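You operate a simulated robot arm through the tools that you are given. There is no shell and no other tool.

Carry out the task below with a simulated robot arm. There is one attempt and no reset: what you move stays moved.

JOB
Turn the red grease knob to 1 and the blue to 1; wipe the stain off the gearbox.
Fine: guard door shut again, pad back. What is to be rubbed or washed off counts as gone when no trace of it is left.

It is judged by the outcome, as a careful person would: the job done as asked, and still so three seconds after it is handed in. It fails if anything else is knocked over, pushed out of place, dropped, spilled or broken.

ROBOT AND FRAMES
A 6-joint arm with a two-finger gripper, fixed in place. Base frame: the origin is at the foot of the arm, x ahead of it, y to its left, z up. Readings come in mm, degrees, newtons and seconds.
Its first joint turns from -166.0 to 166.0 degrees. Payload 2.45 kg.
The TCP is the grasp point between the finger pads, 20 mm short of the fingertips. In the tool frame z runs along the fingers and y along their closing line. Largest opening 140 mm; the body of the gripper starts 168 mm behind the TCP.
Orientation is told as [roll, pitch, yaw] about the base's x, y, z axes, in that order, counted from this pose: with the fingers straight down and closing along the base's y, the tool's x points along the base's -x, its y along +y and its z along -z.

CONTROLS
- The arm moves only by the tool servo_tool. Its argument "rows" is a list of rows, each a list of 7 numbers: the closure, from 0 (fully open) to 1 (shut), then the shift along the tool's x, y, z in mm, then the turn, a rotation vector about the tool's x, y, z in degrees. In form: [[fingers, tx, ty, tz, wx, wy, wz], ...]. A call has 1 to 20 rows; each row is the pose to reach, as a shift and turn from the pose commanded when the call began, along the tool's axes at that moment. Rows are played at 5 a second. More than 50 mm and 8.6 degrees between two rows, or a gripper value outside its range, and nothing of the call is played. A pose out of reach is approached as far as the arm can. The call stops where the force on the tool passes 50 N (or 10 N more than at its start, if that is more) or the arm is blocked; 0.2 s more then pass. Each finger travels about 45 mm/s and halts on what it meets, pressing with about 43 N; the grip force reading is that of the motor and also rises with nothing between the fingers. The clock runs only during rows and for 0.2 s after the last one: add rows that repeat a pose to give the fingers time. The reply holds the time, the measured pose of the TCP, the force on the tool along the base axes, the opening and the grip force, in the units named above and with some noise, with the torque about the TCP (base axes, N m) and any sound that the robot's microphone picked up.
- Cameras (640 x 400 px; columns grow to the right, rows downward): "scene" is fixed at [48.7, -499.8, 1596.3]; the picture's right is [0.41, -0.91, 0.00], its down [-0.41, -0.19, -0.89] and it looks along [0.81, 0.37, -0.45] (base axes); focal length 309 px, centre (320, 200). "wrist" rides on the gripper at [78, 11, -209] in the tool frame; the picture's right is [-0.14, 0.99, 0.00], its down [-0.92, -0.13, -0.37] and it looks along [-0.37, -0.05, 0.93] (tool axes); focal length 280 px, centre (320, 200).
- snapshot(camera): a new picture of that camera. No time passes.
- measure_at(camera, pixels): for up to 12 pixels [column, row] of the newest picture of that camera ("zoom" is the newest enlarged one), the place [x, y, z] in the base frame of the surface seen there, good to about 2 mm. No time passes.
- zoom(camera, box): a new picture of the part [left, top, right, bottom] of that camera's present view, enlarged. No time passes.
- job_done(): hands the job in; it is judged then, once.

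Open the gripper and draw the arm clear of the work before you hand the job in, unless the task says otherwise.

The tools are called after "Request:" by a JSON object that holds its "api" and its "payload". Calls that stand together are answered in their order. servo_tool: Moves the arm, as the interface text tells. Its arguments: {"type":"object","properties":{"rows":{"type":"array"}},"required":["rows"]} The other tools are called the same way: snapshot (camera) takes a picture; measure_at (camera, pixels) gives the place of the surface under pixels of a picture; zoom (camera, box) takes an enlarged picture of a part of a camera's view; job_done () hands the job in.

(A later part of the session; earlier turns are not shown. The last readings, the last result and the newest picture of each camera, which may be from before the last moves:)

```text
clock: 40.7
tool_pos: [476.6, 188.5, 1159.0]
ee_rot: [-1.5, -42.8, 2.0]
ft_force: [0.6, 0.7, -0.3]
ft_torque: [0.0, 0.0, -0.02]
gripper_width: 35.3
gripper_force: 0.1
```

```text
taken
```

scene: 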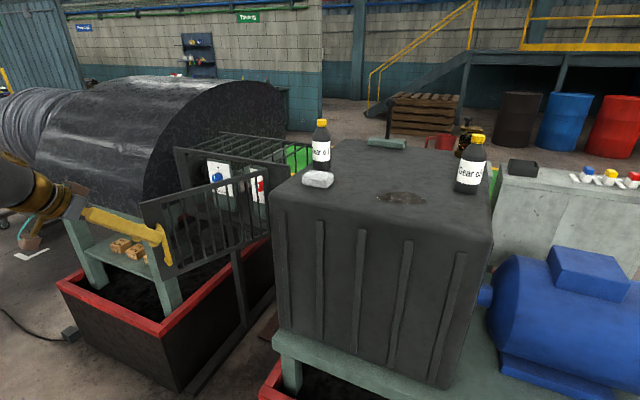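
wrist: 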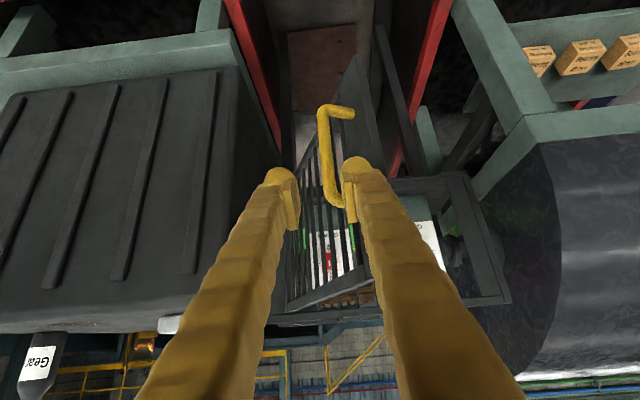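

Clear of the handle. I raise the tool above the door top (z 1205) while turning it down, closing the fingers.

Request:
{"api": "servo_tool", "payload": {"rows": [[1, -14, 7.5, -9.5, 0, 4, 0], [1, -28, 15, -19, 0, 8, 0], [1, -42, 22, -28, 0, 12, 0], [1, -56, 30, -38, 0, 16, 0], [1, -70, 38, -47, 0, 20, 0], [1, -84, 46, -57, 0, 25, 0], [1, -98, 53, -66, 0, 29, 0], [1, -112, 60, -76, 0, 33, 0], [1, -112, 60, -76, 0, 33, 0]]}}

Request:
{"api": "snapshot", "payload": {"camera": "wrist"}}

Request:
{"api": "snapshot", "payload": {"camera": "scene"}}

```text
clock: 42.7
tool_pos: [506.8, 251.0, 1288.2]
ee_rot: [-1.0, -9.7, 1.0]
ft_force: [0.0, -0.2, 1.0]
ft_torque: [-0.02, 0.01, 0.03]
gripper_width: 0.0
gripper_force: 29.5
```

```text
taken
```

wrist: 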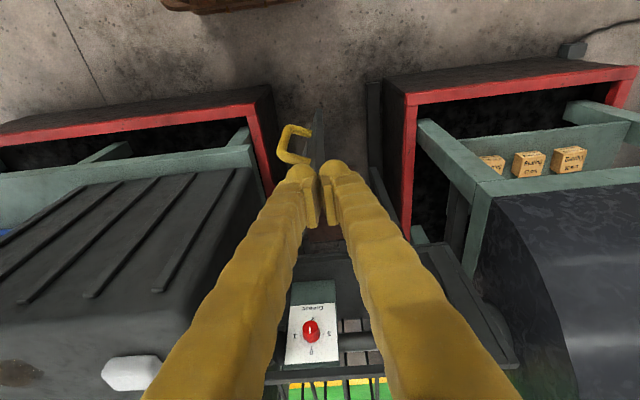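

```text
taken
```

scene: 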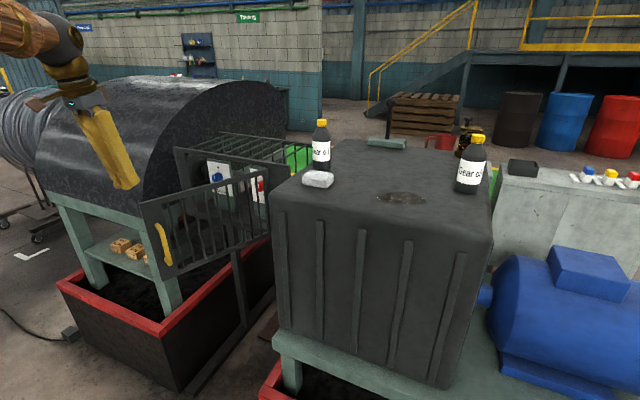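

I measure the door's top rail to know its present angle.

Request:
{"api": "measure_at", "payload": {"camera": "scene", "pixels": [[143, 206], [160, 202], [200, 192], [230, 186], [260, 179], [165, 240], [150, 225], [180, 196], [245, 183], [174, 272]]}}

```text
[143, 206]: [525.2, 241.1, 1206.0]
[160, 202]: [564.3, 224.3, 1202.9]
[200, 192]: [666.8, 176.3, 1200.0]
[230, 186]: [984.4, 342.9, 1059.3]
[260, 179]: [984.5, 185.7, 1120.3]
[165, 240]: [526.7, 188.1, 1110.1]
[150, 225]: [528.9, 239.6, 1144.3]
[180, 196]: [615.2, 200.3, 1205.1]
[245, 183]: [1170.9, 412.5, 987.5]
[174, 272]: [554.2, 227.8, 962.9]
```

The door is at 65.4° with its edge at (525, 241). I go over the top to its inner side at (680, 300).

Request:
{"api": "servo_tool", "payload": {"rows": [[1, -34, 10, 6, 0, 2, 0], [1, -68, 20, 12, 0, 4, 0], [1, -102, 30, 17, 0, 6, 0], [1, -136, 40, 23, 0, 8, 0], [1, -171, 49, 29, 0, 9.7, 0], [1, -171, 49, 29, 0, 9.7, 0]]}}

```text
clock: 44.1
tool_pos: [679.4, 302.2, 1288.7]
ee_rot: [-1.1, -0.1, 0.9]
ft_force: [0.0, 0.1, 0.6]
ft_torque: [0.01, -0.01, 0.01]
gripper_width: 0.1
gripper_force: 29.4
```

I lower behind the door and sweep in -y against its inner face.

Request:
{"api": "servo_tool", "payload": {"rows": [[1, 0, 0, 40, 0, 0, 0], [1, 0, 0, 80, 0, 0, 0], [1, 0, 0, 125, 0, 0, 0], [1, 0, -25, 125, 0, 0, 0], [1, 0, -50, 125, 0, 0, 0], [1, 0, -75, 125, 0, 0, 0], [1, 0, -90, 125, 0, 0, 0], [1, 0, -98, 125, 0, 0, 0], [1, 0, -106, 125, 0, 0, 0], [1, 0, -114, 125, 0, 0, 0], [1, 0, -122, 125, 0, 0, 0], [1, 0, -130, 125, 0, 0, 0], [1, 0, -138, 125, 0, 0, 0], [1, 0, -146, 125, 0, 0, 0], [1, 0, -154, 125, 0, 0, 0], [1, 0, -162, 125, 0, 0, 0], [1, 0, -170, 125, 0, 0, 0], [1, 0, -178, 125, 0, 0, 0], [1, 0, -186, 125, 0, 0, 0], [1, 0, -194, 125, 0, 0, 0]]}}

Request:
{"api": "snapshot", "payload": {"camera": "scene"}}

Request:
{"api": "snapshot", "payload": {"camera": "wrist"}}

```text
clock: 48.3
tool_pos: [682.4, 106.0, 1167.7]
ee_rot: [-1.0, -0.1, 0.9]
ft_force: [0.0, -0.1, -0.1]
ft_torque: [0.0, 0.03, -0.02]
gripper_width: 0.0
gripper_force: 29.8
```

```text
taken
```

scene: 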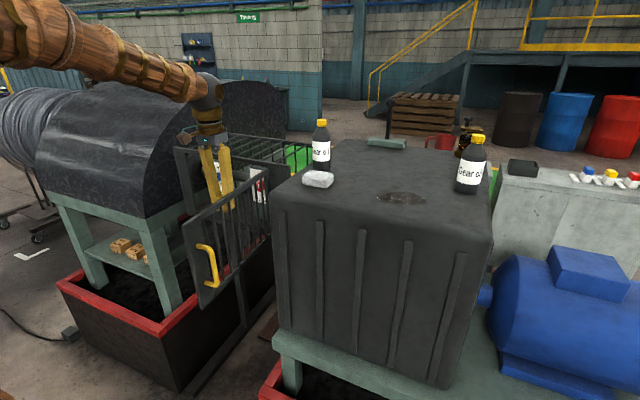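

```text
taken
```

wrist: 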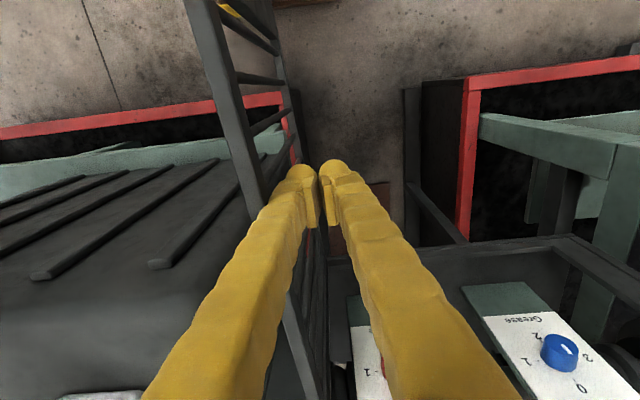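

The door is now near 90° with no resistance. I sweep a further 60 mm.

Request:
{"api": "servo_tool", "payload": {"rows": [[1, 0, -8, 0, 0, 0, 0], [1, 0, -16, 0, 0, 0, 0], [1, 0, -24, 0, 0, 0, 0], [1, 0, -32, 0, 0, 0, 0], [1, 0, -40, 0, 0, 0, 0], [1, 0, -48, 0, 0, 0, 0], [1, 0, -56, 0, 0, 0, 0], [1, 0, -62, 0, 0, 0, 0]]}}

Request:
{"api": "snapshot", "payload": {"camera": "scene"}}

Request:
{"api": "snapshot", "payload": {"camera": "wrist"}}

```text
clock: 50.1
tool_pos: [683.5, 45.3, 1168.4]
ee_rot: [-1.1, 0.0, 1.0]
ft_force: [-0.7, 20.3, 1.3]
ft_torque: [-0.92, -0.01, 0.3]
gripper_width: 0.0
gripper_force: 29.6
```

```text
taken
```

scene: 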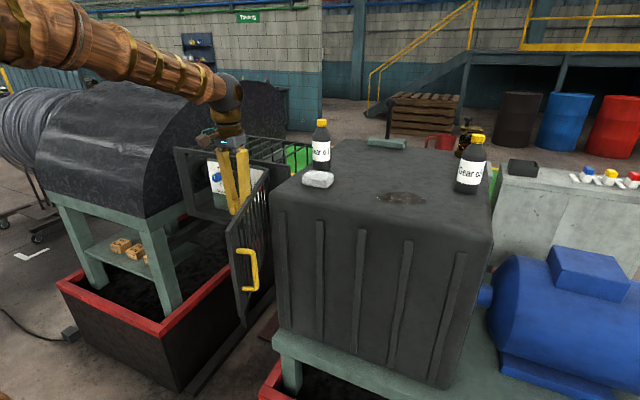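

```text
taken
```

wrist: 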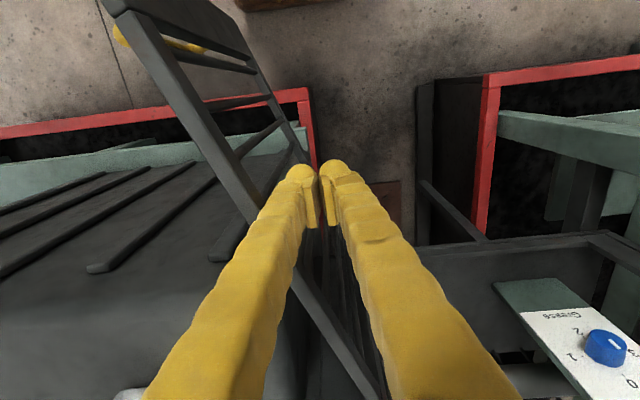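

The door is at roughly 107°, perhaps at its stop. I retreat to +y and up, and look into the open cage.

Request:
{"api": "servo_tool", "payload": {"rows": [[1, 0, 15, 0, 0, 0, 0], [1, 0, 40, -15, 0, 0, 0], [1, 0, 65, -30, 0, 0, 0], [1, -10, 90, -50, 0, 0, 0], [1, -20, 110, -70, 0, 0, 0], [1, -30, 132, -90, 0, 0, 0], [1, -30, 132, -90, 0, 0, 0]]}}

Request:
{"api": "snapshot", "payload": {"camera": "scene"}}

Request:
{"api": "zoom", "payload": {"camera": "scene", "box": [170, 130, 290, 240]}}

Request:
{"api": "snapshot", "payload": {"camera": "wrist"}}

```text
clock: 51.7
tool_pos: [711.6, 176.5, 1256.4]
ee_rot: [-1.1, -0.1, 1.0]
ft_force: [0.5, 0.7, 0.0]
ft_torque: [0.02, 0.01, -0.01]
gripper_width: 0.0
gripper_force: 29.3
```

```text
taken
```

scene: 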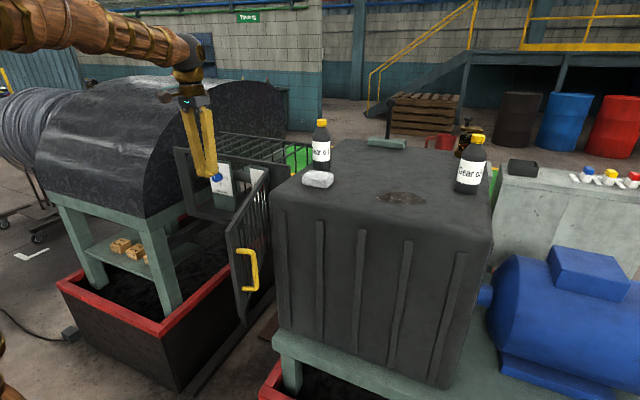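

```text
3.64 times, centred on (230, 185) of scene
```

zoom: 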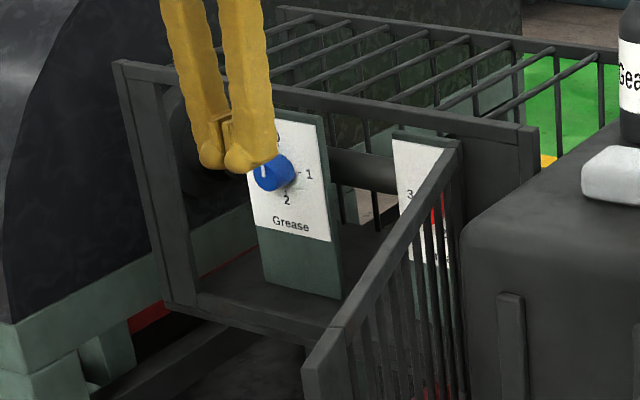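

```text
taken
```

wrist: 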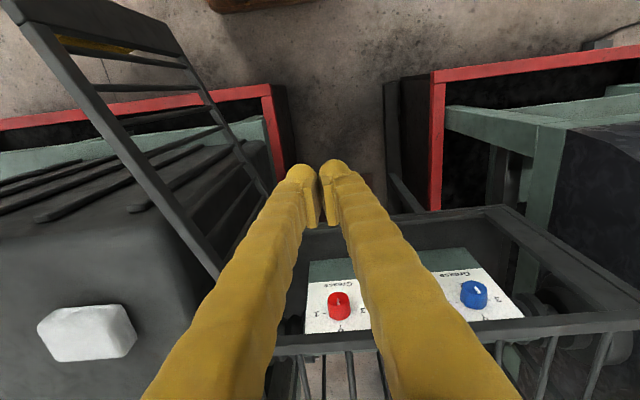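

The door is open and both knobs are visible. I bring the tool level slowly at about (760, 177, 1255).

Request:
{"api": "servo_tool", "payload": {"rows": [[1, -3, 0, 0, 0, -5, 0], [1, -6, 0, 0, 0, -10, 0], [1, -9, 0, 0, 0, -15, 0], [1, -12, 0, 0, 0, -20, 0], [1, -15, 0, 0, 0, -25, 0], [1, -18, 0, 0, 0, -30, 0], [1, -21, 0, 0, 0, -35, 0], [1, -24, 0, 0, 0, -40, 0], [1, -27, 0, 0, 0, -45, 0], [1, -30, 0, 0, 0, -50, 0], [1, -33, 0, 0, 0, -55, 0], [1, -36, 0, 0, 0, -60, 0], [1, -39, 0, 0, 0, -65, 0], [1, -42, 0, 0, 0, -70, 0], [1, -45, 0, 0, 0, -75, 0], [1, -48, 0, 0, 0, -80, 0], [1, -48, 0, 0, 0, -85, 0], [1, -48, 0, 0, 0, -90, 0], [1, -48, 0, 0, 0, -90, 0]]}}

Request:
{"api": "snapshot", "payload": {"camera": "wrist"}}

Request:
{"api": "snapshot", "payload": {"camera": "scene"}}

```text
clock: 55.7
tool_pos: [758.8, 179.3, 1255.8]
ee_rot: [-96.3, -88.9, 97.3]
ft_force: [0.7, 0.2, -0.2]
ft_torque: [0.01, -0.02, -0.04]
gripper_width: 0.0
gripper_force: 30.1
```

```text
taken
```

wrist: 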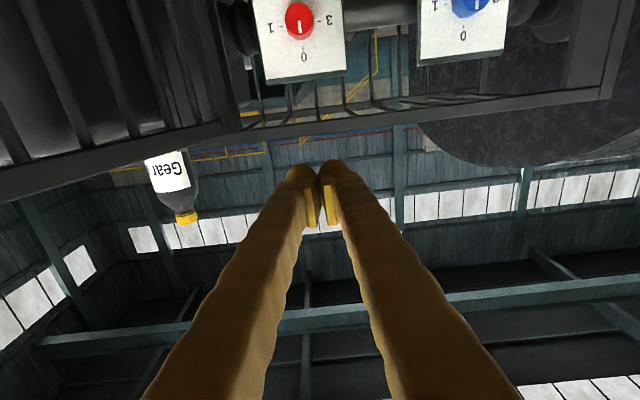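

```text
taken
```

scene: 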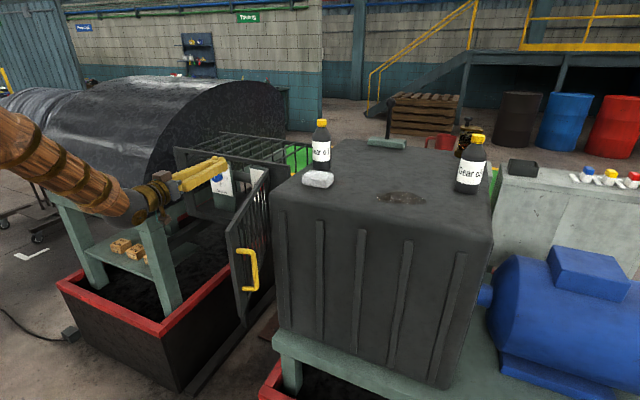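

Level. I go down toward knob height and open the fingers part way.

Request:
{"api": "servo_tool", "payload": {"rows": [[0.5, 12, 0, 0, 0, 0, 0], [0.5, 24, 0, 0, 0, 0, 0], [0.5, 36, 0, 0, 0, 0, 0], [0.5, 48, 0, 0, 0, 0, 0], [0.5, 60, 0, 0, 0, 0, 0], [0.5, 72, 0, 0, 0, 0, 0], [0.5, 84, 0, 0, 0, 0, 0], [0.5, 96, 0, 0, 0, 0, 0], [0.5, 108, 0, 0, 0, 0, 0], [0.5, 120, 0, 0, 0, 0, 0], [0.5, 132, 0, 0, 0, 0, 0], [0.5, 144, 0, 0, 0, 0, 0], [0.5, 154, 0, 0, 0, 0, 0], [0.5, 154, 0, 0, 0, 0, 0]]}}

Request:
{"api": "snapshot", "payload": {"camera": "wrist"}}

Request:
{"api": "zoom", "payload": {"camera": "wrist", "box": [230, 80, 510, 240]}}

```text
clock: 58.7
tool_pos: [759.0, 175.7, 1103.2]
ee_rot: [-93.9, -88.8, 94.7]
ft_force: [-0.2, 0.1, -1.1]
ft_torque: [0.0, -0.01, 0.01]
gripper_width: 69.9
gripper_force: 0.0
```

```text
taken
```

wrist: 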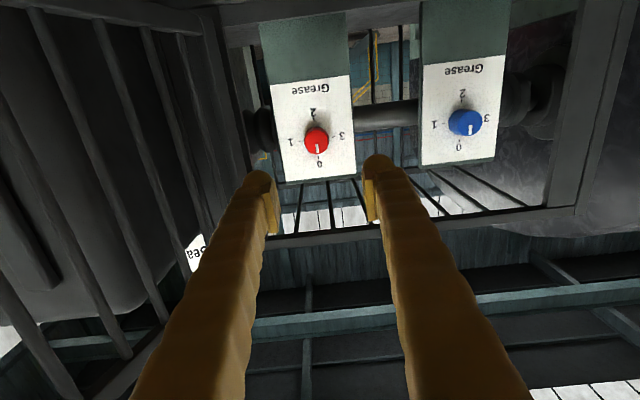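

```text
2.29 times, centred on (370, 160) of wrist
```

zoom: 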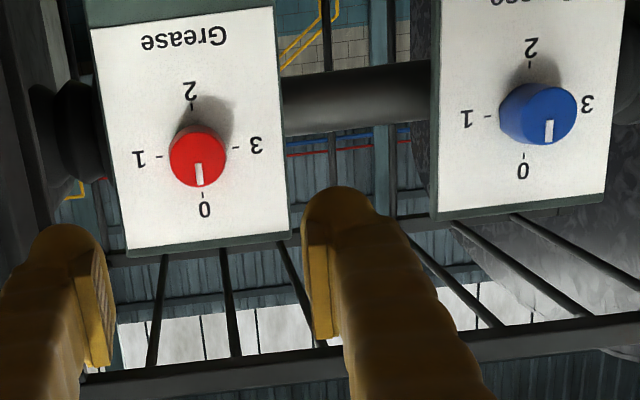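

Both pointers are at 0. I measure the knob faces, the tick marks and the panels.

Request:
{"api": "measure_at", "payload": {"camera": "zoom", "pixels": [[198, 158], [172, 158], [224, 158], [198, 132], [198, 184], [204, 196], [193, 106], [158, 157], [236, 149], [130, 200], [250, 80], [260, 240]]}}

Request:
{"api": "measure_at", "payload": {"camera": "zoom", "pixels": [[548, 115], [520, 115], [574, 108], [545, 92], [548, 138], [525, 153], [530, 63], [489, 115], [460, 180], [600, 60], [535, 185], [565, 135]]}}

```text
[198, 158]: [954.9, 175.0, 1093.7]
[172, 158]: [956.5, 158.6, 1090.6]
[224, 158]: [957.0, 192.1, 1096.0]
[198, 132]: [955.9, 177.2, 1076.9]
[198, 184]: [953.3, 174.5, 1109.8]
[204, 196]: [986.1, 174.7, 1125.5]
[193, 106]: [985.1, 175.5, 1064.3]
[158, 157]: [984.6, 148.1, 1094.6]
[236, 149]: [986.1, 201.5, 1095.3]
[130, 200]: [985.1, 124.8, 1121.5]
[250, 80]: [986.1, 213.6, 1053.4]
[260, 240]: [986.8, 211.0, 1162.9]
```

```text
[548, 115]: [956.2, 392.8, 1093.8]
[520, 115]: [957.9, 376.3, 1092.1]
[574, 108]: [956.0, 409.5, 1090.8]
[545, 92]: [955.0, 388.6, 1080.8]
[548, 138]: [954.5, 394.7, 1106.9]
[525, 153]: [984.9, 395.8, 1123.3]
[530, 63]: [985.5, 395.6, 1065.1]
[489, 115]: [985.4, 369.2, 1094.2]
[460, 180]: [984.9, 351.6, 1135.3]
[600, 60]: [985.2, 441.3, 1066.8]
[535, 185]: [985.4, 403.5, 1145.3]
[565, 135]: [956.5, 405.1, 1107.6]
```

Red knob: centre (y 175, z 1094.6), face x=955, panel x=985, diameter ≈36. Blue: centre (395.5, 1094.3). I pre-roll the tool by -45° and move to x=880 in front of the red knob.

Request:
{"api": "servo_tool", "payload": {"rows": [[0.5, 0.9, -0.2, 12, 0, 0, -4.5], [0.5, 1.8, -0.4, 24, 0.2, 0, -9], [0.5, 2.7, -0.7, 36, 0.2, 0, -13.5], [0.5, 3.6, -0.9, 48, 0.4, 0, -18], [0.5, 4.5, -1.1, 60, 0.4, 0, -22.5], [0.5, 5.4, -1.3, 72, 0.5, 0, -27], [0.5, 6.3, -1.5, 84, 0.6, 0, -31.5], [0.5, 7.2, -1.8, 97, 0.7, 0, -36], [0.5, 8, -2, 109, 0.8, 0, -40.5], [0.5, 8.9, -2.2, 121, 0.8, 0, -45], [0.5, 8.9, -2.2, 121, 0.8, 0, -45]]}}

Request:
{"api": "snapshot", "payload": {"camera": "wrist"}}

```text
clock: 61.1
tool_pos: [880.8, 175.8, 1093.7]
ee_rot: [-90.5, -43.9, 90.5]
ft_force: [0.5, 0.1, -0.1]
ft_torque: [0.01, 0.03, -0.03]
gripper_width: 70.0
gripper_force: 0.1
```

```text
taken
```

wrist: 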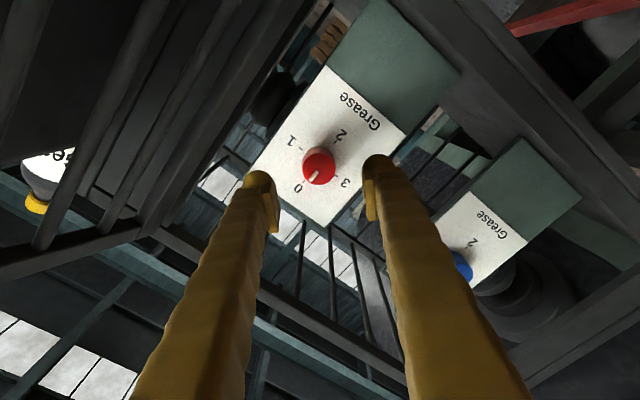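

Aligned along the knob axis. I advance to x≈955 and then close on the knob.

Request:
{"api": "servo_tool", "payload": {"rows": [[0.5, 0, -0.3, 15, 0, 0, 0], [0.5, 0, -0.6, 30, 0, 0, 0], [0.5, 0, -0.9, 45, 0, 0, 0], [0.5, 0, -1.2, 60, 0, 0, 0], [0.5, 0, -1.2, 70, 0, 0, 0], [0.5, 0, -1.2, 75, 0, 0, 0], [0.65, 0, -1.2, 75, 0, 0, 0], [0.75, 0, -1.2, 75, 0, 0, 0], [1, 0, -1.2, 75, 0, 0, 0], [1, 0, -1.2, 75, 0, 0, 0], [1, 0, -1.2, 75, 0, 0, 0]]}}

Request:
{"api": "snapshot", "payload": {"camera": "wrist"}}

```text
clock: 63.5
tool_pos: [955.7, 174.1, 1096.1]
ee_rot: [-90.4, -43.9, 90.6]
ft_force: [5.4, 0.4, -1.2]
ft_torque: [0.01, 0.01, -0.03]
gripper_width: 35.1
gripper_force: 44.8
```

```text
taken
```

wrist: 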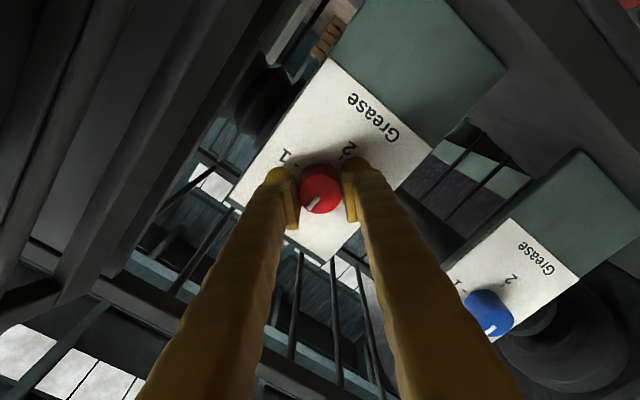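

Gripped at 35 mm. Now I turn the tool +90° about its axis (0 → 1, up toward -y).

Request:
{"api": "servo_tool", "payload": {"rows": [[1, 0, 0, 0, 0, 0, 4.5], [1, 0, 0, 0, 0, 0, 9], [1, 0, 0, 0, 0, 0, 13.5], [1, 0, 0, 0, 0, 0, 18], [1, 0, 0, 0, 0, 0, 22.5], [1, 0, 0, 0, 0, 0, 27], [1, 0, 0, 0, 0, 0, 31.5], [1, 0, 0, 0, 0, 0, 36], [1, 0, 0, 0, 0, 0, 40.5], [1, 0, 0, 0, 0, 0, 45], [1, 0, 0, 0, 0, 0, 49.5], [1, 0, 0, 0, 0, 0, 54], [1, 0, 0, 0, 0, 0, 58.5], [1, 0, 0, 0, 0, 0, 63], [1, 0, 0, 0, 0, 0, 67.5], [1, 0, 0, 0, 0, 0, 72], [1, 0, 0, 0, 0, 0, 76.5], [1, 0, 0, 0, 0, 0, 81], [1, 0, 0, 0, 0, 0, 86], [1, 0, 0, 0, 0, 0, 90]]}}

Request:
{"api": "snapshot", "payload": {"camera": "wrist"}}

Request:
{"api": "zoom", "payload": {"camera": "wrist", "box": [230, 120, 430, 260]}}

```text
clock: 66.5
tool_pos: [961.0, 175.1, 1110.5]
ee_rot: [77.6, -85.4, -80.8]
ft_force: [-10.6, -34.0, 56.9]
ft_torque: [-0.56, -0.22, -0.35]
gripper_width: 34.4
gripper_force: 45.3
out of reach, approached as far as the arm can: row 12, 13, 14, 15
stopped in row 15: the force on the tool passed its limit at 140 N (the readings are from after the stop); the commanded pose is now the measured one
```

```text
taken
```

wrist: 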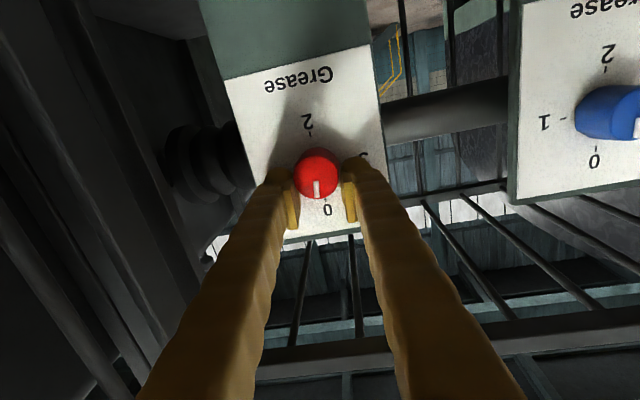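

```text
2.86 times, centred on (330, 190) of wrist
```

zoom: 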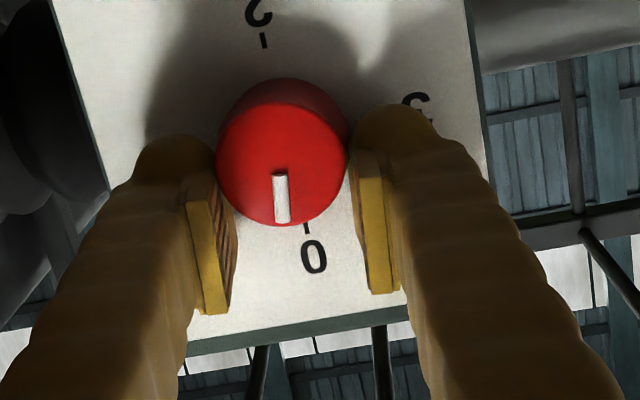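

A joint limit stopped the turn near neutral roll and loaded the tool; the knob mostly slipped. I release the grip right away.

Request:
{"api": "servo_tool", "payload": {"rows": [[0.5, 0, 0, 0, 0, 0, 0], [0.5, 0, 0, 0, 0, 0, 0], [0.5, 0, 0, 0, 0, 0, 0]]}}

Request:
{"api": "snapshot", "payload": {"camera": "wrist"}}

Request:
{"api": "zoom", "payload": {"camera": "wrist", "box": [230, 120, 430, 260]}}

```text
clock: 67.3
tool_pos: [961.3, 177.5, 1104.2]
ee_rot: [69.0, -85.2, -71.9]
ft_force: [0.1, -0.7, -0.9]
ft_torque: [-0.04, 0.03, 0.0]
gripper_width: 70.2
gripper_force: 0.0
```

```text
taken
```

wrist: 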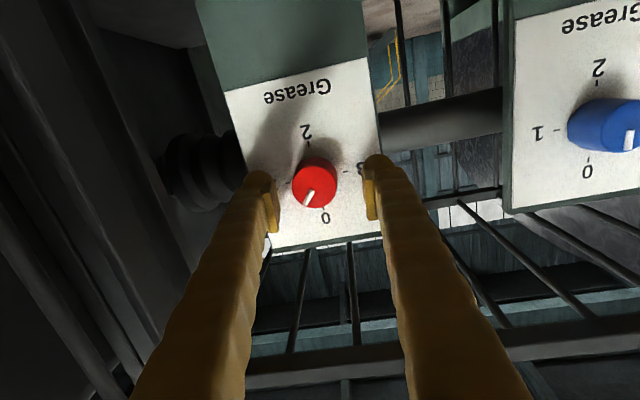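

```text
2.86 times, centred on (330, 190) of wrist
```

zoom: 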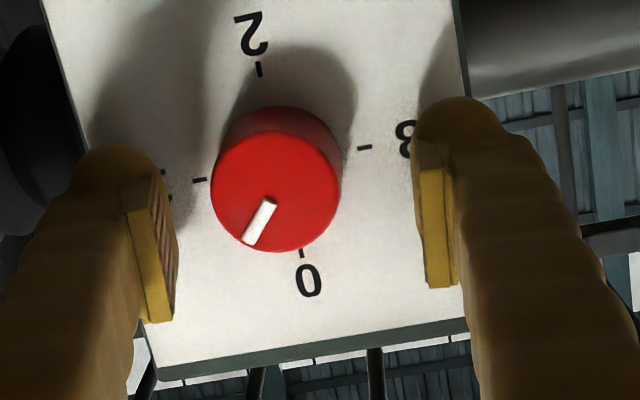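

The knob did turn about 35° toward 1; so the direction is right and the limit is only the wrist's roll. I back off, roll to -60° and re-centre for a second stroke.

Request:
{"api": "servo_tool", "payload": {"rows": [[0.5, 0, 0, -18, 0, 0, 0], [0.5, 0, 0, -36, 0, 0, 0], [0.5, 0, 0, -55, 0, 0, 0], [0.5, 1, -0.5, -55.5, -0.1, -0.2, -5], [0.5, 2, -1, -55.5, -0.3, -0.5, -10], [0.5, 3, -1.5, -55.5, -0.4, -0.7, -15], [0.5, 4, -2, -55.5, -0.6, -0.9, -20], [0.5, 5, -2.5, -55.5, -0.7, -1.2, -25], [0.5, 6, -3, -55.5, -0.8, -1.4, -30], [0.5, 7, -4, -55.5, -1, -1.6, -35], [0.5, 8, -4.5, -55.5, -1.1, -1.9, -40], [0.5, 9, -5, -55.5, -1.3, -2.1, -45], [0.5, 10, -5.5, -55.5, -1.4, -2.3, -50], [0.5, 10.8, -6.1, -55.5, -1.5, -2.6, -55], [0.5, 10.8, -6.1, -55.5, -1.7, -2.8, -60], [0.5, 10.8, -6.1, -55.5, -1.8, -3, -64.5], [0.5, 10.8, -6.1, -55.5, -1.8, -3, -64.5]]}}

Request:
{"api": "snapshot", "payload": {"camera": "wrist"}}

```text
clock: 70.9
tool_pos: [904.1, 175.1, 1093.6]
ee_rot: [-90.1, -29.8, 90.0]
ft_force: [-0.3, -0.2, -0.2]
ft_torque: [0.01, 0.02, 0.0]
gripper_width: 70.0
gripper_force: 0.2
```

```text
taken
```

wrist: 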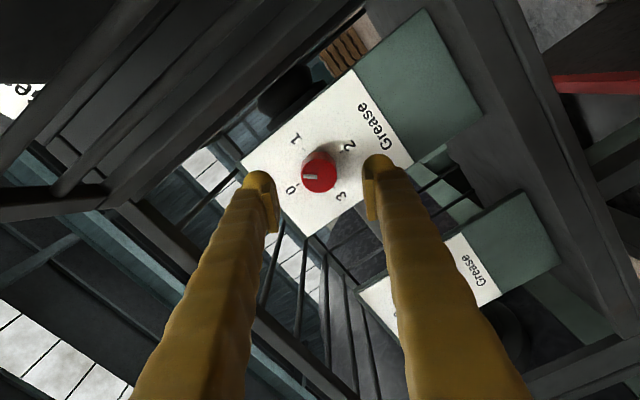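

Request:
{"api": "zoom", "payload": {"camera": "wrist", "box": [250, 110, 400, 230]}}

```text
3.33 times, centred on (325, 170) of wrist
```

zoom: 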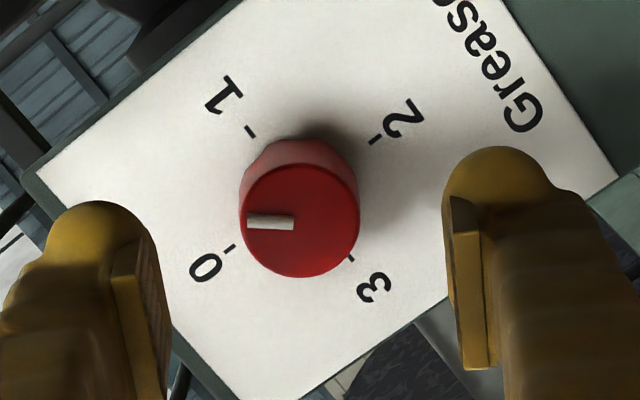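

I measure the white mark's two ends to get the pointer angle.

Request:
{"api": "measure_at", "payload": {"camera": "zoom", "pixels": [[250, 221], [292, 222], [270, 221], [300, 222], [252, 131], [376, 139], [230, 249], [350, 259]]}}

```text
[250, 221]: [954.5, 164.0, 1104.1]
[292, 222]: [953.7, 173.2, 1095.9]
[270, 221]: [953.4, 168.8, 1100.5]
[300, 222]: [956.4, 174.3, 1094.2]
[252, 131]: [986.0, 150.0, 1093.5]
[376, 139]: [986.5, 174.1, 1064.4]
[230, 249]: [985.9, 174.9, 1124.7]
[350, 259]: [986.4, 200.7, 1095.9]
```

The pointer stands at 48.5°; 41.5° remain. I advance to x≈955 and grip again.

Request:
{"api": "servo_tool", "payload": {"rows": [[0.5, 0, 0, 15, 0, 0, 0], [0.5, 0, 0, 30, 0, 0, 0], [0.5, 0, 0, 42, 0, 0, 0], [0.5, 0, 0, 51, 0, 0, 0], [0.65, 0, 0, 51, 0, 0, 0], [0.75, 0, 0, 51, 0, 0, 0], [1, 0, 0, 51, 0, 0, 0], [1, 0, 0, 51, 0, 0, 0], [1, 0, 0, 51, 0, 0, 0]]}}

```text
clock: 72.9
tool_pos: [954.4, 174.4, 1094.3]
ee_rot: [-90.0, -29.9, 90.0]
ft_force: [5.2, -8.9, 10.6]
ft_torque: [0.02, -0.13, -0.08]
gripper_width: 34.5
gripper_force: 45.4
```

Gripped. Turning +41.5°.

Request:
{"api": "servo_tool", "payload": {"rows": [[1, 0, 0, 0, 0, 0, 4], [1, 0, 0, 0, 0, 0, 8], [1, 0, 0, 0, 0, 0, 12], [1, 0, 0, 0, 0, 0, 16], [1, 0, 0, 0, 0, 0, 20], [1, 0, 0, 0, 0, 0, 24], [1, 0, 0, 0, 0, 0, 28], [1, 0, 0, 0, 0, 0, 32], [1, 0, 0, 0, 0, 0, 36], [1, 0, 0, 0, 0, 0, 39], [1, 0, 0, 0, 0, 0, 41.5], [1, 0, 0, 0, 0, 0, 41.5]]}}

Request:
{"api": "snapshot", "payload": {"camera": "wrist"}}

Request:
{"api": "zoom", "payload": {"camera": "wrist", "box": [230, 120, 430, 260]}}

```text
clock: 75.5
tool_pos: [955.7, 174.4, 1094.4]
ee_rot: [-90.3, -71.6, 90.3]
ft_force: [11.2, -15.2, 22.8]
ft_torque: [0.01, -0.28, -0.14]
gripper_width: 34.7
gripper_force: 45.0
```

```text
taken
```

wrist: 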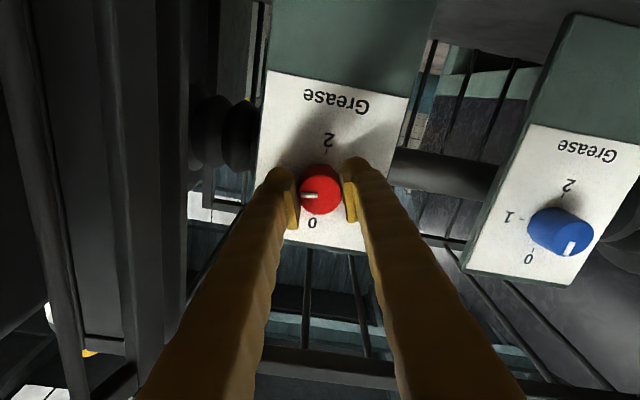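

```text
2.86 times, centred on (330, 190) of wrist
```

zoom: 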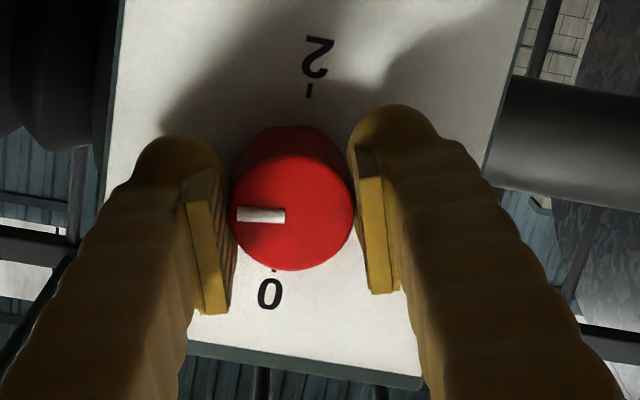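

The mark rotated with the tool. I measure its angle before letting go.

Request:
{"api": "measure_at", "payload": {"camera": "zoom", "pixels": [[240, 215], [283, 216], [260, 215], [275, 271], [308, 90]]}}

```text
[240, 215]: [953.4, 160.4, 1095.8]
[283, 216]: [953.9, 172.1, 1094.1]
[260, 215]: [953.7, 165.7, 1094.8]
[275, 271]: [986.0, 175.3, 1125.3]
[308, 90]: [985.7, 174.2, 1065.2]
```

It reads about 85°. I release, back off 60 mm and measure again.

Request:
{"api": "servo_tool", "payload": {"rows": [[0.6, 0, 0, 0, 0, 0, 0], [0.5, 0, 0, 0, 0, 0, 0], [0.5, 0, 0, 0, 0, 0, 0], [0.5, 0, 0, -20, 0, 0, 0], [0.5, 0, 0, -40, 0, 0, 0], [0.5, 0, 0, -60, 0, 0, 0], [0.5, 0, 0, -60, 0, 0, 0]]}}

Request:
{"api": "zoom", "payload": {"camera": "wrist", "box": [250, 110, 400, 230]}}

```text
clock: 77.1
tool_pos: [894.6, 175.5, 1094.2]
ee_rot: [-90.1, -71.5, 90.1]
ft_force: [0.3, -0.5, -0.4]
ft_torque: [0.0, 0.0, -0.02]
gripper_width: 69.9
gripper_force: 0.1
```

```text
3.33 times, centred on (325, 170) of wrist
```

zoom: 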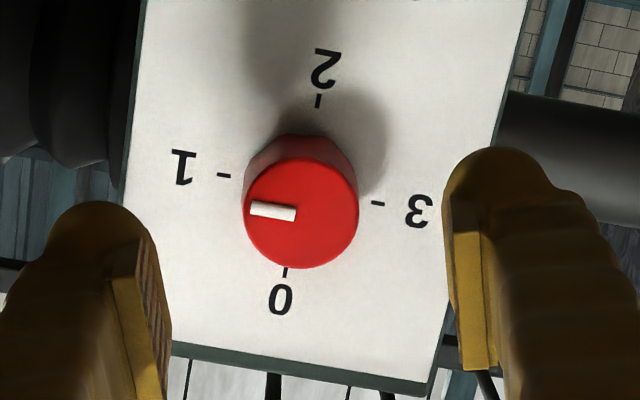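

Request:
{"api": "measure_at", "payload": {"camera": "zoom", "pixels": [[252, 209], [293, 214], [272, 211], [251, 205], [251, 213], [294, 209], [294, 219], [230, 176], [372, 203]]}}

```text
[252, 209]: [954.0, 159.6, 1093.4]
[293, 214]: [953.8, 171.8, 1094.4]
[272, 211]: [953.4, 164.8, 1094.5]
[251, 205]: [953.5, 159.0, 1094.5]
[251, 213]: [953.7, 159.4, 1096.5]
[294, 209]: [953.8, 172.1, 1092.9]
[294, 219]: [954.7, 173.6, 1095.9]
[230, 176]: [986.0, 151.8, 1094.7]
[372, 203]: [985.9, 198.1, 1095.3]
```

The mark lies about 4° short of the tick line (7° vs 10.8° in the image). I go back in, grip and add 4.5°.

Request:
{"api": "servo_tool", "payload": {"rows": [[0.5, 0, 0, 20, 0, 0, 0], [0.5, 0, 0, 40, 0, 0, 0], [0.5, 0, 0, 60, 0, 0, 0], [0.65, 0, 0, 60, 0, 0, 0], [0.75, 0, 0, 60, 0, 0, 0], [1, 0, 0, 60, 0, 0, 0], [1, 0, 0, 60, 0, 0, 0], [1, 0, 0, 60, 0, 0, 1.5], [1, 0, 0, 60, 0, 0, 3], [1, 0, 0, 60, 0, 0, 4.5], [1, 0, 0, 60, 0, 0, 4.5], [0.75, 0, 0, 60, 0, 0, 4.5], [0.5, 0, 0, 60, 0, 0, 4.5], [0.5, 0, 0, 60, 0, 0, 4.5], [0.5, 0, 0, 40, 0, 0, 0], [0.5, 0, 0, 20, 0, 0, 0], [0.5, 0, 0, 0, 0, 0, 0], [0.5, 0, 0, 0, 0, 0, 0]]}}

Request:
{"api": "snapshot", "payload": {"camera": "wrist"}}

Request:
{"api": "zoom", "payload": {"camera": "wrist", "box": [250, 110, 400, 230]}}

```text
clock: 80.9
tool_pos: [896.6, 173.9, 1094.4]
ee_rot: [-90.1, -71.5, 90.1]
ft_force: [0.7, -0.2, -0.5]
ft_torque: [0.0, 0.01, 0.0]
gripper_width: 70.1
gripper_force: 0.0
```

```text
taken
```

wrist: 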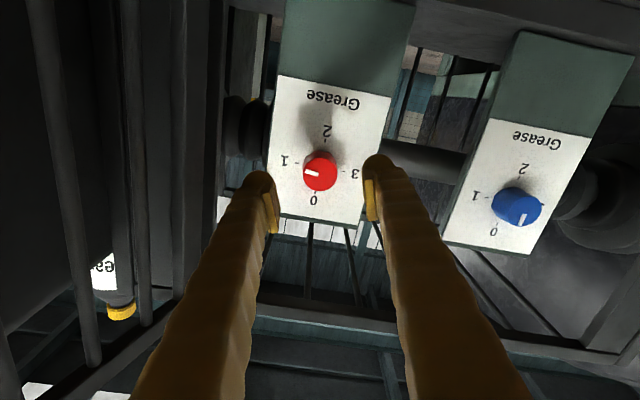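

```text
3.33 times, centred on (325, 170) of wrist
```

zoom: 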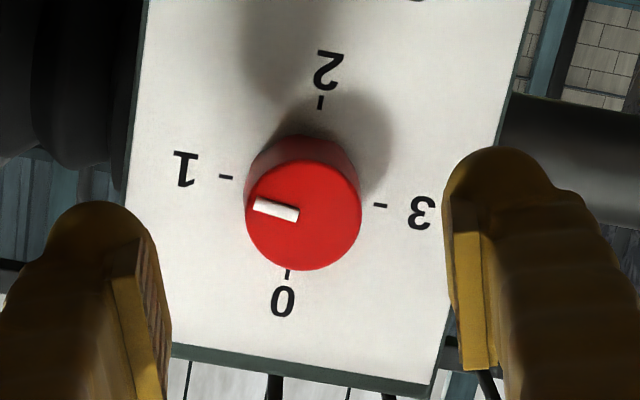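

I measure the mark again.

Request:
{"api": "measure_at", "payload": {"camera": "zoom", "pixels": [[256, 203], [296, 214], [276, 209], [260, 204], [290, 213], [232, 177], [374, 204], [287, 273], [320, 102]]}}

Request:
{"api": "zoom", "payload": {"camera": "wrist", "box": [295, 145, 345, 195]}}

```text
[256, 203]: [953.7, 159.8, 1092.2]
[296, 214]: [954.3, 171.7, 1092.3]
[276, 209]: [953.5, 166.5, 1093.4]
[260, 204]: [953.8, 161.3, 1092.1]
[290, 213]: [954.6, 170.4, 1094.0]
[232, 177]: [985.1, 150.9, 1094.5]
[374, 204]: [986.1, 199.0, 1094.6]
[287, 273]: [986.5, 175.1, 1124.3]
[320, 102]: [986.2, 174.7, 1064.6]
```

```text
8.00 times, centred on (320, 170) of wrist
```

zoom: 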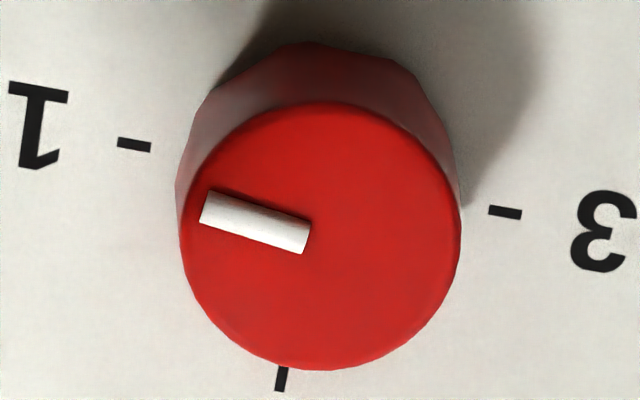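

The mark is now about 6–7° past 1. I regrip and check whether gripping itself shifts the knob before correcting.

Request:
{"api": "servo_tool", "payload": {"rows": [[0.5, 0, 0, 20, 0, 0, 0], [0.5, 0, 0, 40, 0, 0, 0], [0.5, 0, 0, 60, 0, 0, 0], [0.65, 0, 0, 60, 0, 0, 0], [0.75, 0, 0, 60, 0, 0, 0], [1, 0, 0, 60, 0, 0, 0], [1, 0, 0, 60, 0, 0, 0], [1, 0, 0, 60, 0, 0, 0]]}}

Request:
{"api": "zoom", "payload": {"camera": "wrist", "box": [270, 150, 370, 230]}}

```text
clock: 82.7
tool_pos: [955.1, 174.5, 1093.3]
ee_rot: [-90.2, -71.6, 90.0]
ft_force: [7.3, -1.2, 1.1]
ft_torque: [-0.03, 0.0, -0.03]
gripper_width: 34.7
gripper_force: 45.2
```

```text
5.00 times, centred on (320, 190) of wrist
```

zoom: 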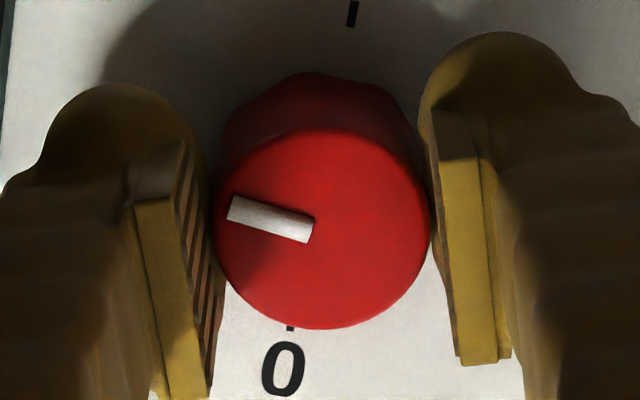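

Gripping did not shift it. I turn back 6° and look.

Request:
{"api": "servo_tool", "payload": {"rows": [[1, 0, 0, 0, 0, 0, -1.5], [1, 0, 0, 0, 0, 0, -3], [1, 0, 0, 0, 0, 0, -4.5], [1, 0, 0, 0, 0, 0, -6], [1, 0, 0, 0, 0, 0, -6], [1, 0, 0, 0, 0, 0, -6], [0.75, 0, 0, 0, 0, 0, -6], [0.5, 0, 0, 0, 0, 0, -6], [0.5, 0, 0, 0, 0, 0, -6], [0.5, 0, 0, -20, 0, 0, -3], [0.5, 0, 0, -40, 0, 0, 0], [0.5, 0, 0, -60, 0, 0, 0], [0.5, 0, 0, -60, 0, 0, 0]]}}

Request:
{"api": "snapshot", "payload": {"camera": "wrist"}}

Request:
{"api": "zoom", "payload": {"camera": "wrist", "box": [295, 145, 345, 195]}}

```text
clock: 85.5
tool_pos: [896.1, 174.3, 1092.3]
ee_rot: [-90.1, -71.6, 90.2]
ft_force: [-0.3, 0.7, -0.2]
ft_torque: [0.02, -0.02, -0.03]
gripper_width: 70.1
gripper_force: 0.1
```

```text
taken
```

wrist: 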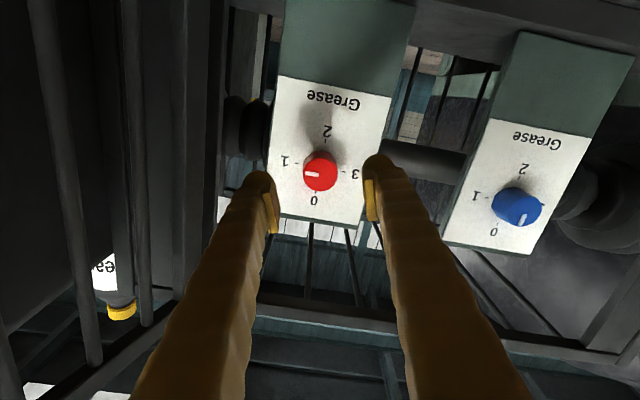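

```text
8.00 times, centred on (320, 170) of wrist
```

zoom: 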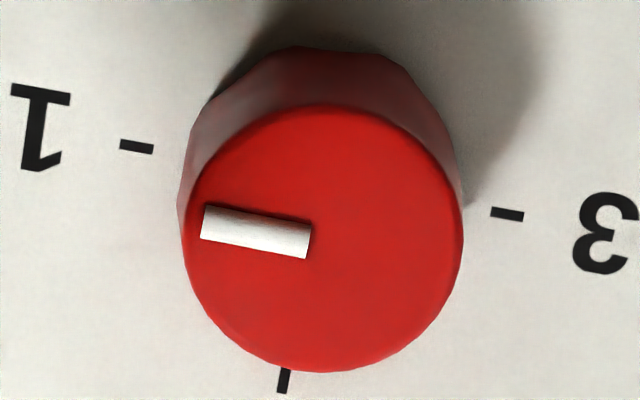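

The red mark is now on the tick line (≈10° vs 10.2°). I back out of the cage and move over in front of the blue knob.

Request:
{"api": "servo_tool", "payload": {"rows": [[0.5, 0, 0, -23, 0, 0, 0], [0.5, 0, 0, -46, 0, 0, 0], [0.5, -6, 17.4, -46, 0, 0, 0], [0.5, -12, 34.8, -46, 0, 0, 0], [0.5, -18, 52.3, -46, 0, 0, 0], [0.5, -24, 69.7, -46, 0, 0, 0], [0.5, -30, 87.1, -46, 0, 0, 0], [0.5, -36, 104.5, -46, 0, 0, 0], [0.5, -42, 122, -46, 0, 0, 0], [0.5, -48, 139.4, -46, 0, 0, 0], [0.5, -54, 156.8, -46, 0, 0, 0], [0.5, -60, 174.2, -46, 0, 0, 0], [0.5, -66, 191.7, -46, 0, 0, 0], [0.5, -72, 209.1, -46, 0, 0, 0], [0.5, -72, 209.1, -46, 0, 0, 0]]}}

Request:
{"api": "snapshot", "payload": {"camera": "wrist"}}

Request:
{"api": "snapshot", "payload": {"camera": "scene"}}

```text
clock: 88.7
tool_pos: [850.4, 396.5, 1097.0]
ee_rot: [-90.2, -71.5, 90.2]
ft_force: [-0.5, -0.4, 0.1]
ft_torque: [-0.01, 0.0, 0.02]
gripper_width: 70.0
gripper_force: 0.0
```

```text
taken
```

wrist: 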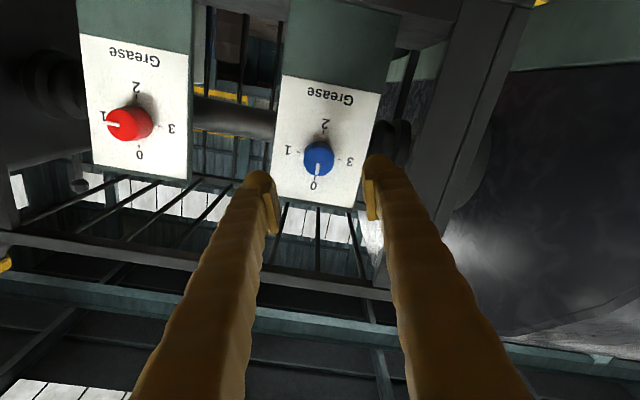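

```text
taken
```

scene: 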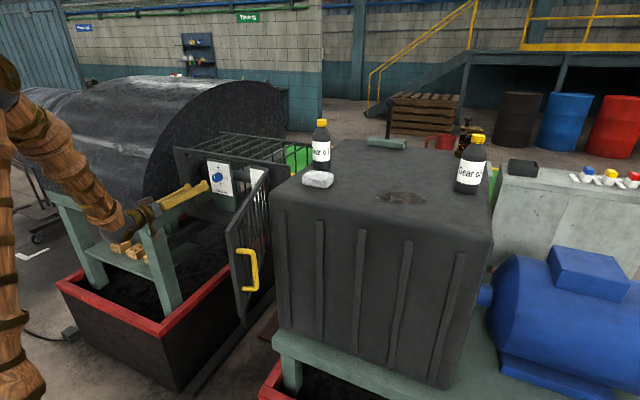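

Centred on blue. I roll the tool -65° (to about -84°) and step to x≈895.

Request:
{"api": "servo_tool", "payload": {"rows": [[0.5, 0.3, 0, 3, 0, 0, -5], [0.5, 0.6, 0, 6, 0, 0, -10], [0.5, 0.9, 0, 9, 0, 0, -15], [0.5, 1.2, 0, 12, 0, 0, -20], [0.5, 1.5, 0, 15, 0, 0, -25], [0.5, 1.8, 0, 19, 0, 0, -30], [0.5, 2.1, 0, 23, 0, 0, -35], [0.5, 2.4, 0, 27, 0, 0, -40], [0.5, 2.7, 0, 31, 0, 0, -45], [0.5, 2.9, 0, 35, 0, 0, -50], [0.5, 2.9, 0, 39, 0, 0, -55], [0.5, 2.9, 0, 42, 0, 0, -60], [0.5, 2.9, 0, 45, 0, 0, -65], [0.5, 2.9, 0, 45, 0, 0, -65]]}}

Request:
{"api": "snapshot", "payload": {"camera": "wrist"}}

Request:
{"api": "zoom", "payload": {"camera": "wrist", "box": [250, 110, 400, 230]}}

```text
clock: 91.7
tool_pos: [893.6, 395.6, 1092.0]
ee_rot: [-90.1, -6.4, 90.0]
ft_force: [-0.4, 0.0, 0.7]
ft_torque: [-0.04, -0.01, -0.04]
gripper_width: 70.2
gripper_force: 0.0
```

```text
taken
```

wrist: 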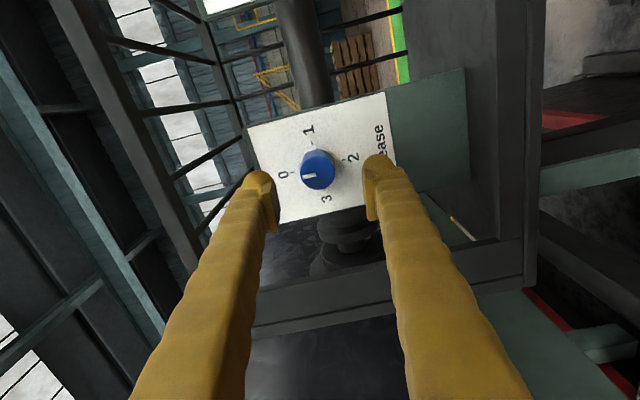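

```text
3.33 times, centred on (325, 170) of wrist
```

zoom: 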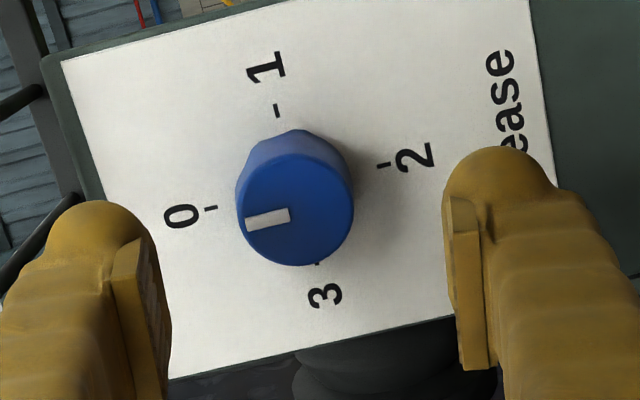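

Blue is exactly at 0. I advance to x≈955 and grip.

Request:
{"api": "servo_tool", "payload": {"rows": [[0.5, 0, -1, 20, 0, 0, 0], [0.5, 0, -2, 40, 0, 0, 0], [0.5, -0.2, -2.3, 55, 0, 0, 0], [0.5, -0.2, -2.3, 61, 0, 0, 0], [0.65, -0.2, -2.3, 61, 0, 0, 0], [0.75, -0.2, -2.3, 61, 0, 0, 0], [1, -0.2, -2.3, 61, 0, 0, 0], [1, -0.2, -2.3, 61, 0, 0, 0], [1, -0.2, -2.3, 61, 0, 0, 0]]}}

```text
clock: 93.7
tool_pos: [955.5, 396.6, 1094.5]
ee_rot: [-90.0, -6.5, 90.0]
ft_force: [4.4, 1.6, -5.0]
ft_torque: [0.02, 0.07, 0.05]
gripper_width: 34.9
gripper_force: 45.4
```

Gripped with low side load. I turn +75° (staying short of the wrist limit).

Request:
{"api": "servo_tool", "payload": {"rows": [[1, 0, 0, 0, 0, 0, 4], [1, 0, 0, 0, 0, 0, 8], [1, 0, 0, 0, 0, 0, 12], [1, 0, 0, 0, 0, 0, 16], [1, 0, 0, 0, 0, 0, 20], [1, 0, 0, 0, 0, 0, 24], [1, 0, 0, 0, 0, 0, 28], [1, 0, 0, 0, 0, 0, 32], [1, 0, 0, 0, 0, 0, 36], [1, 0, 0, 0, 0, 0, 40], [1, 0, 0, 0, 0, 0, 44], [1, 0, 0, 0, 0, 0, 48], [1, 0, 0, 0, 0, 0, 52], [1, 0, 0, 0, 0, 0, 56], [1, 0, 0, 0, 0, 0, 60], [1, 0, 0, 0, 0, 0, 64], [1, 0, 0, 0, 0, 0, 68], [1, 0, 0, 0, 0, 0, 72], [1, 0, 0, 0, 0, 0, 75], [1, 0, 0, 0, 0, 0, 75]]}}

Request:
{"api": "snapshot", "payload": {"camera": "wrist"}}

Request:
{"api": "zoom", "payload": {"camera": "wrist", "box": [270, 150, 370, 230]}}

```text
clock: 97.9
tool_pos: [955.5, 395.8, 1094.4]
ee_rot: [-90.5, -81.5, 90.5]
ft_force: [2.7, -3.2, 4.3]
ft_torque: [-0.01, -0.07, -0.09]
gripper_width: 34.5
gripper_force: 45.0
```

```text
taken
```

wrist: 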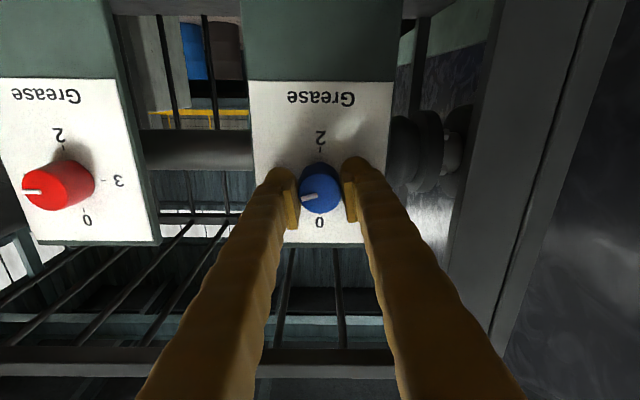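

```text
5.00 times, centred on (320, 190) of wrist
```

zoom: 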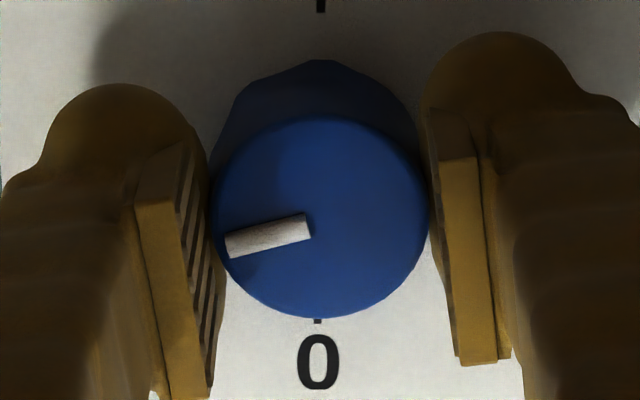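

The knob followed fully (now ≈75°). I open, roll back 35° in place around the round knob, regrip and add the remaining 15°.

Request:
{"api": "servo_tool", "payload": {"rows": [[0.75, 0, 0, 0, 0, 0, 0], [0.5, 0, 0, 0, 0, 0, 0], [0.5, 0, 0, 0, 0, 0, 0], [0.5, 0, 0, 0, 0, 0, -5], [0.5, 0, 0, 0, 0, 0, -10], [0.5, 0, 0, 0, 0, 0, -15], [0.5, 0, 0, 0, 0, 0, -20], [0.5, 0, 0, 0, 0, 0, -25], [0.5, 0, 0, 0, 0, 0, -30], [0.5, 0, 0, 0, 0, 0, -35], [0.65, 0, 0, 0, 0, 0, -35], [0.75, 0, 0, 0, 0, 0, -35], [1, 0, 0, 0, 0, 0, -35], [1, 0, 0, 0, 0, 0, -35], [1, 0, 0, 0, 0, 0, -35]]}}

Request:
{"api": "snapshot", "payload": {"camera": "wrist"}}

Request:
{"api": "zoom", "payload": {"camera": "wrist", "box": [270, 150, 370, 230]}}

```text
clock: 101.1
tool_pos: [954.4, 394.6, 1094.9]
ee_rot: [-90.1, -46.5, 90.0]
ft_force: [1.4, -2.5, 0.5]
ft_torque: [-0.02, -0.02, -0.05]
gripper_width: 34.8
gripper_force: 45.2
```

```text
taken
```

wrist: 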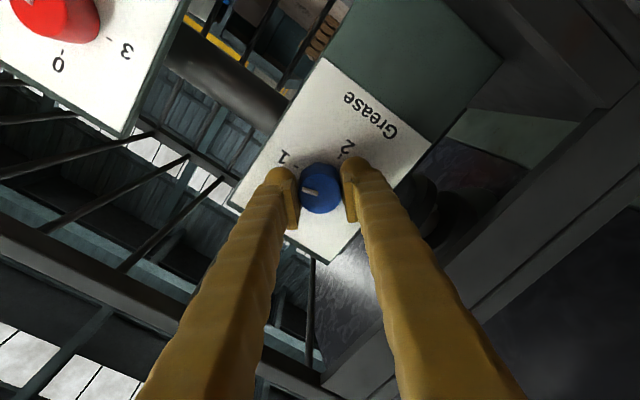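

```text
5.00 times, centred on (320, 190) of wrist
```

zoom: 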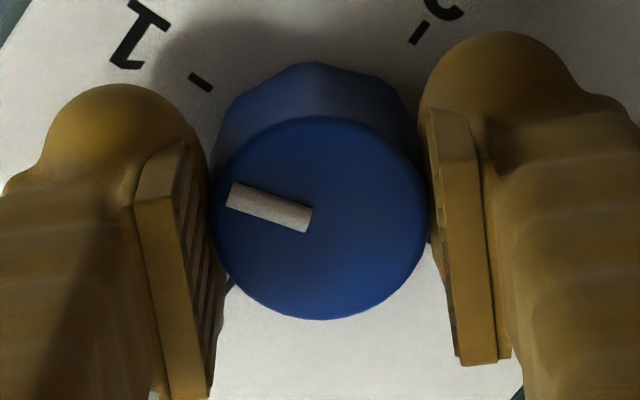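

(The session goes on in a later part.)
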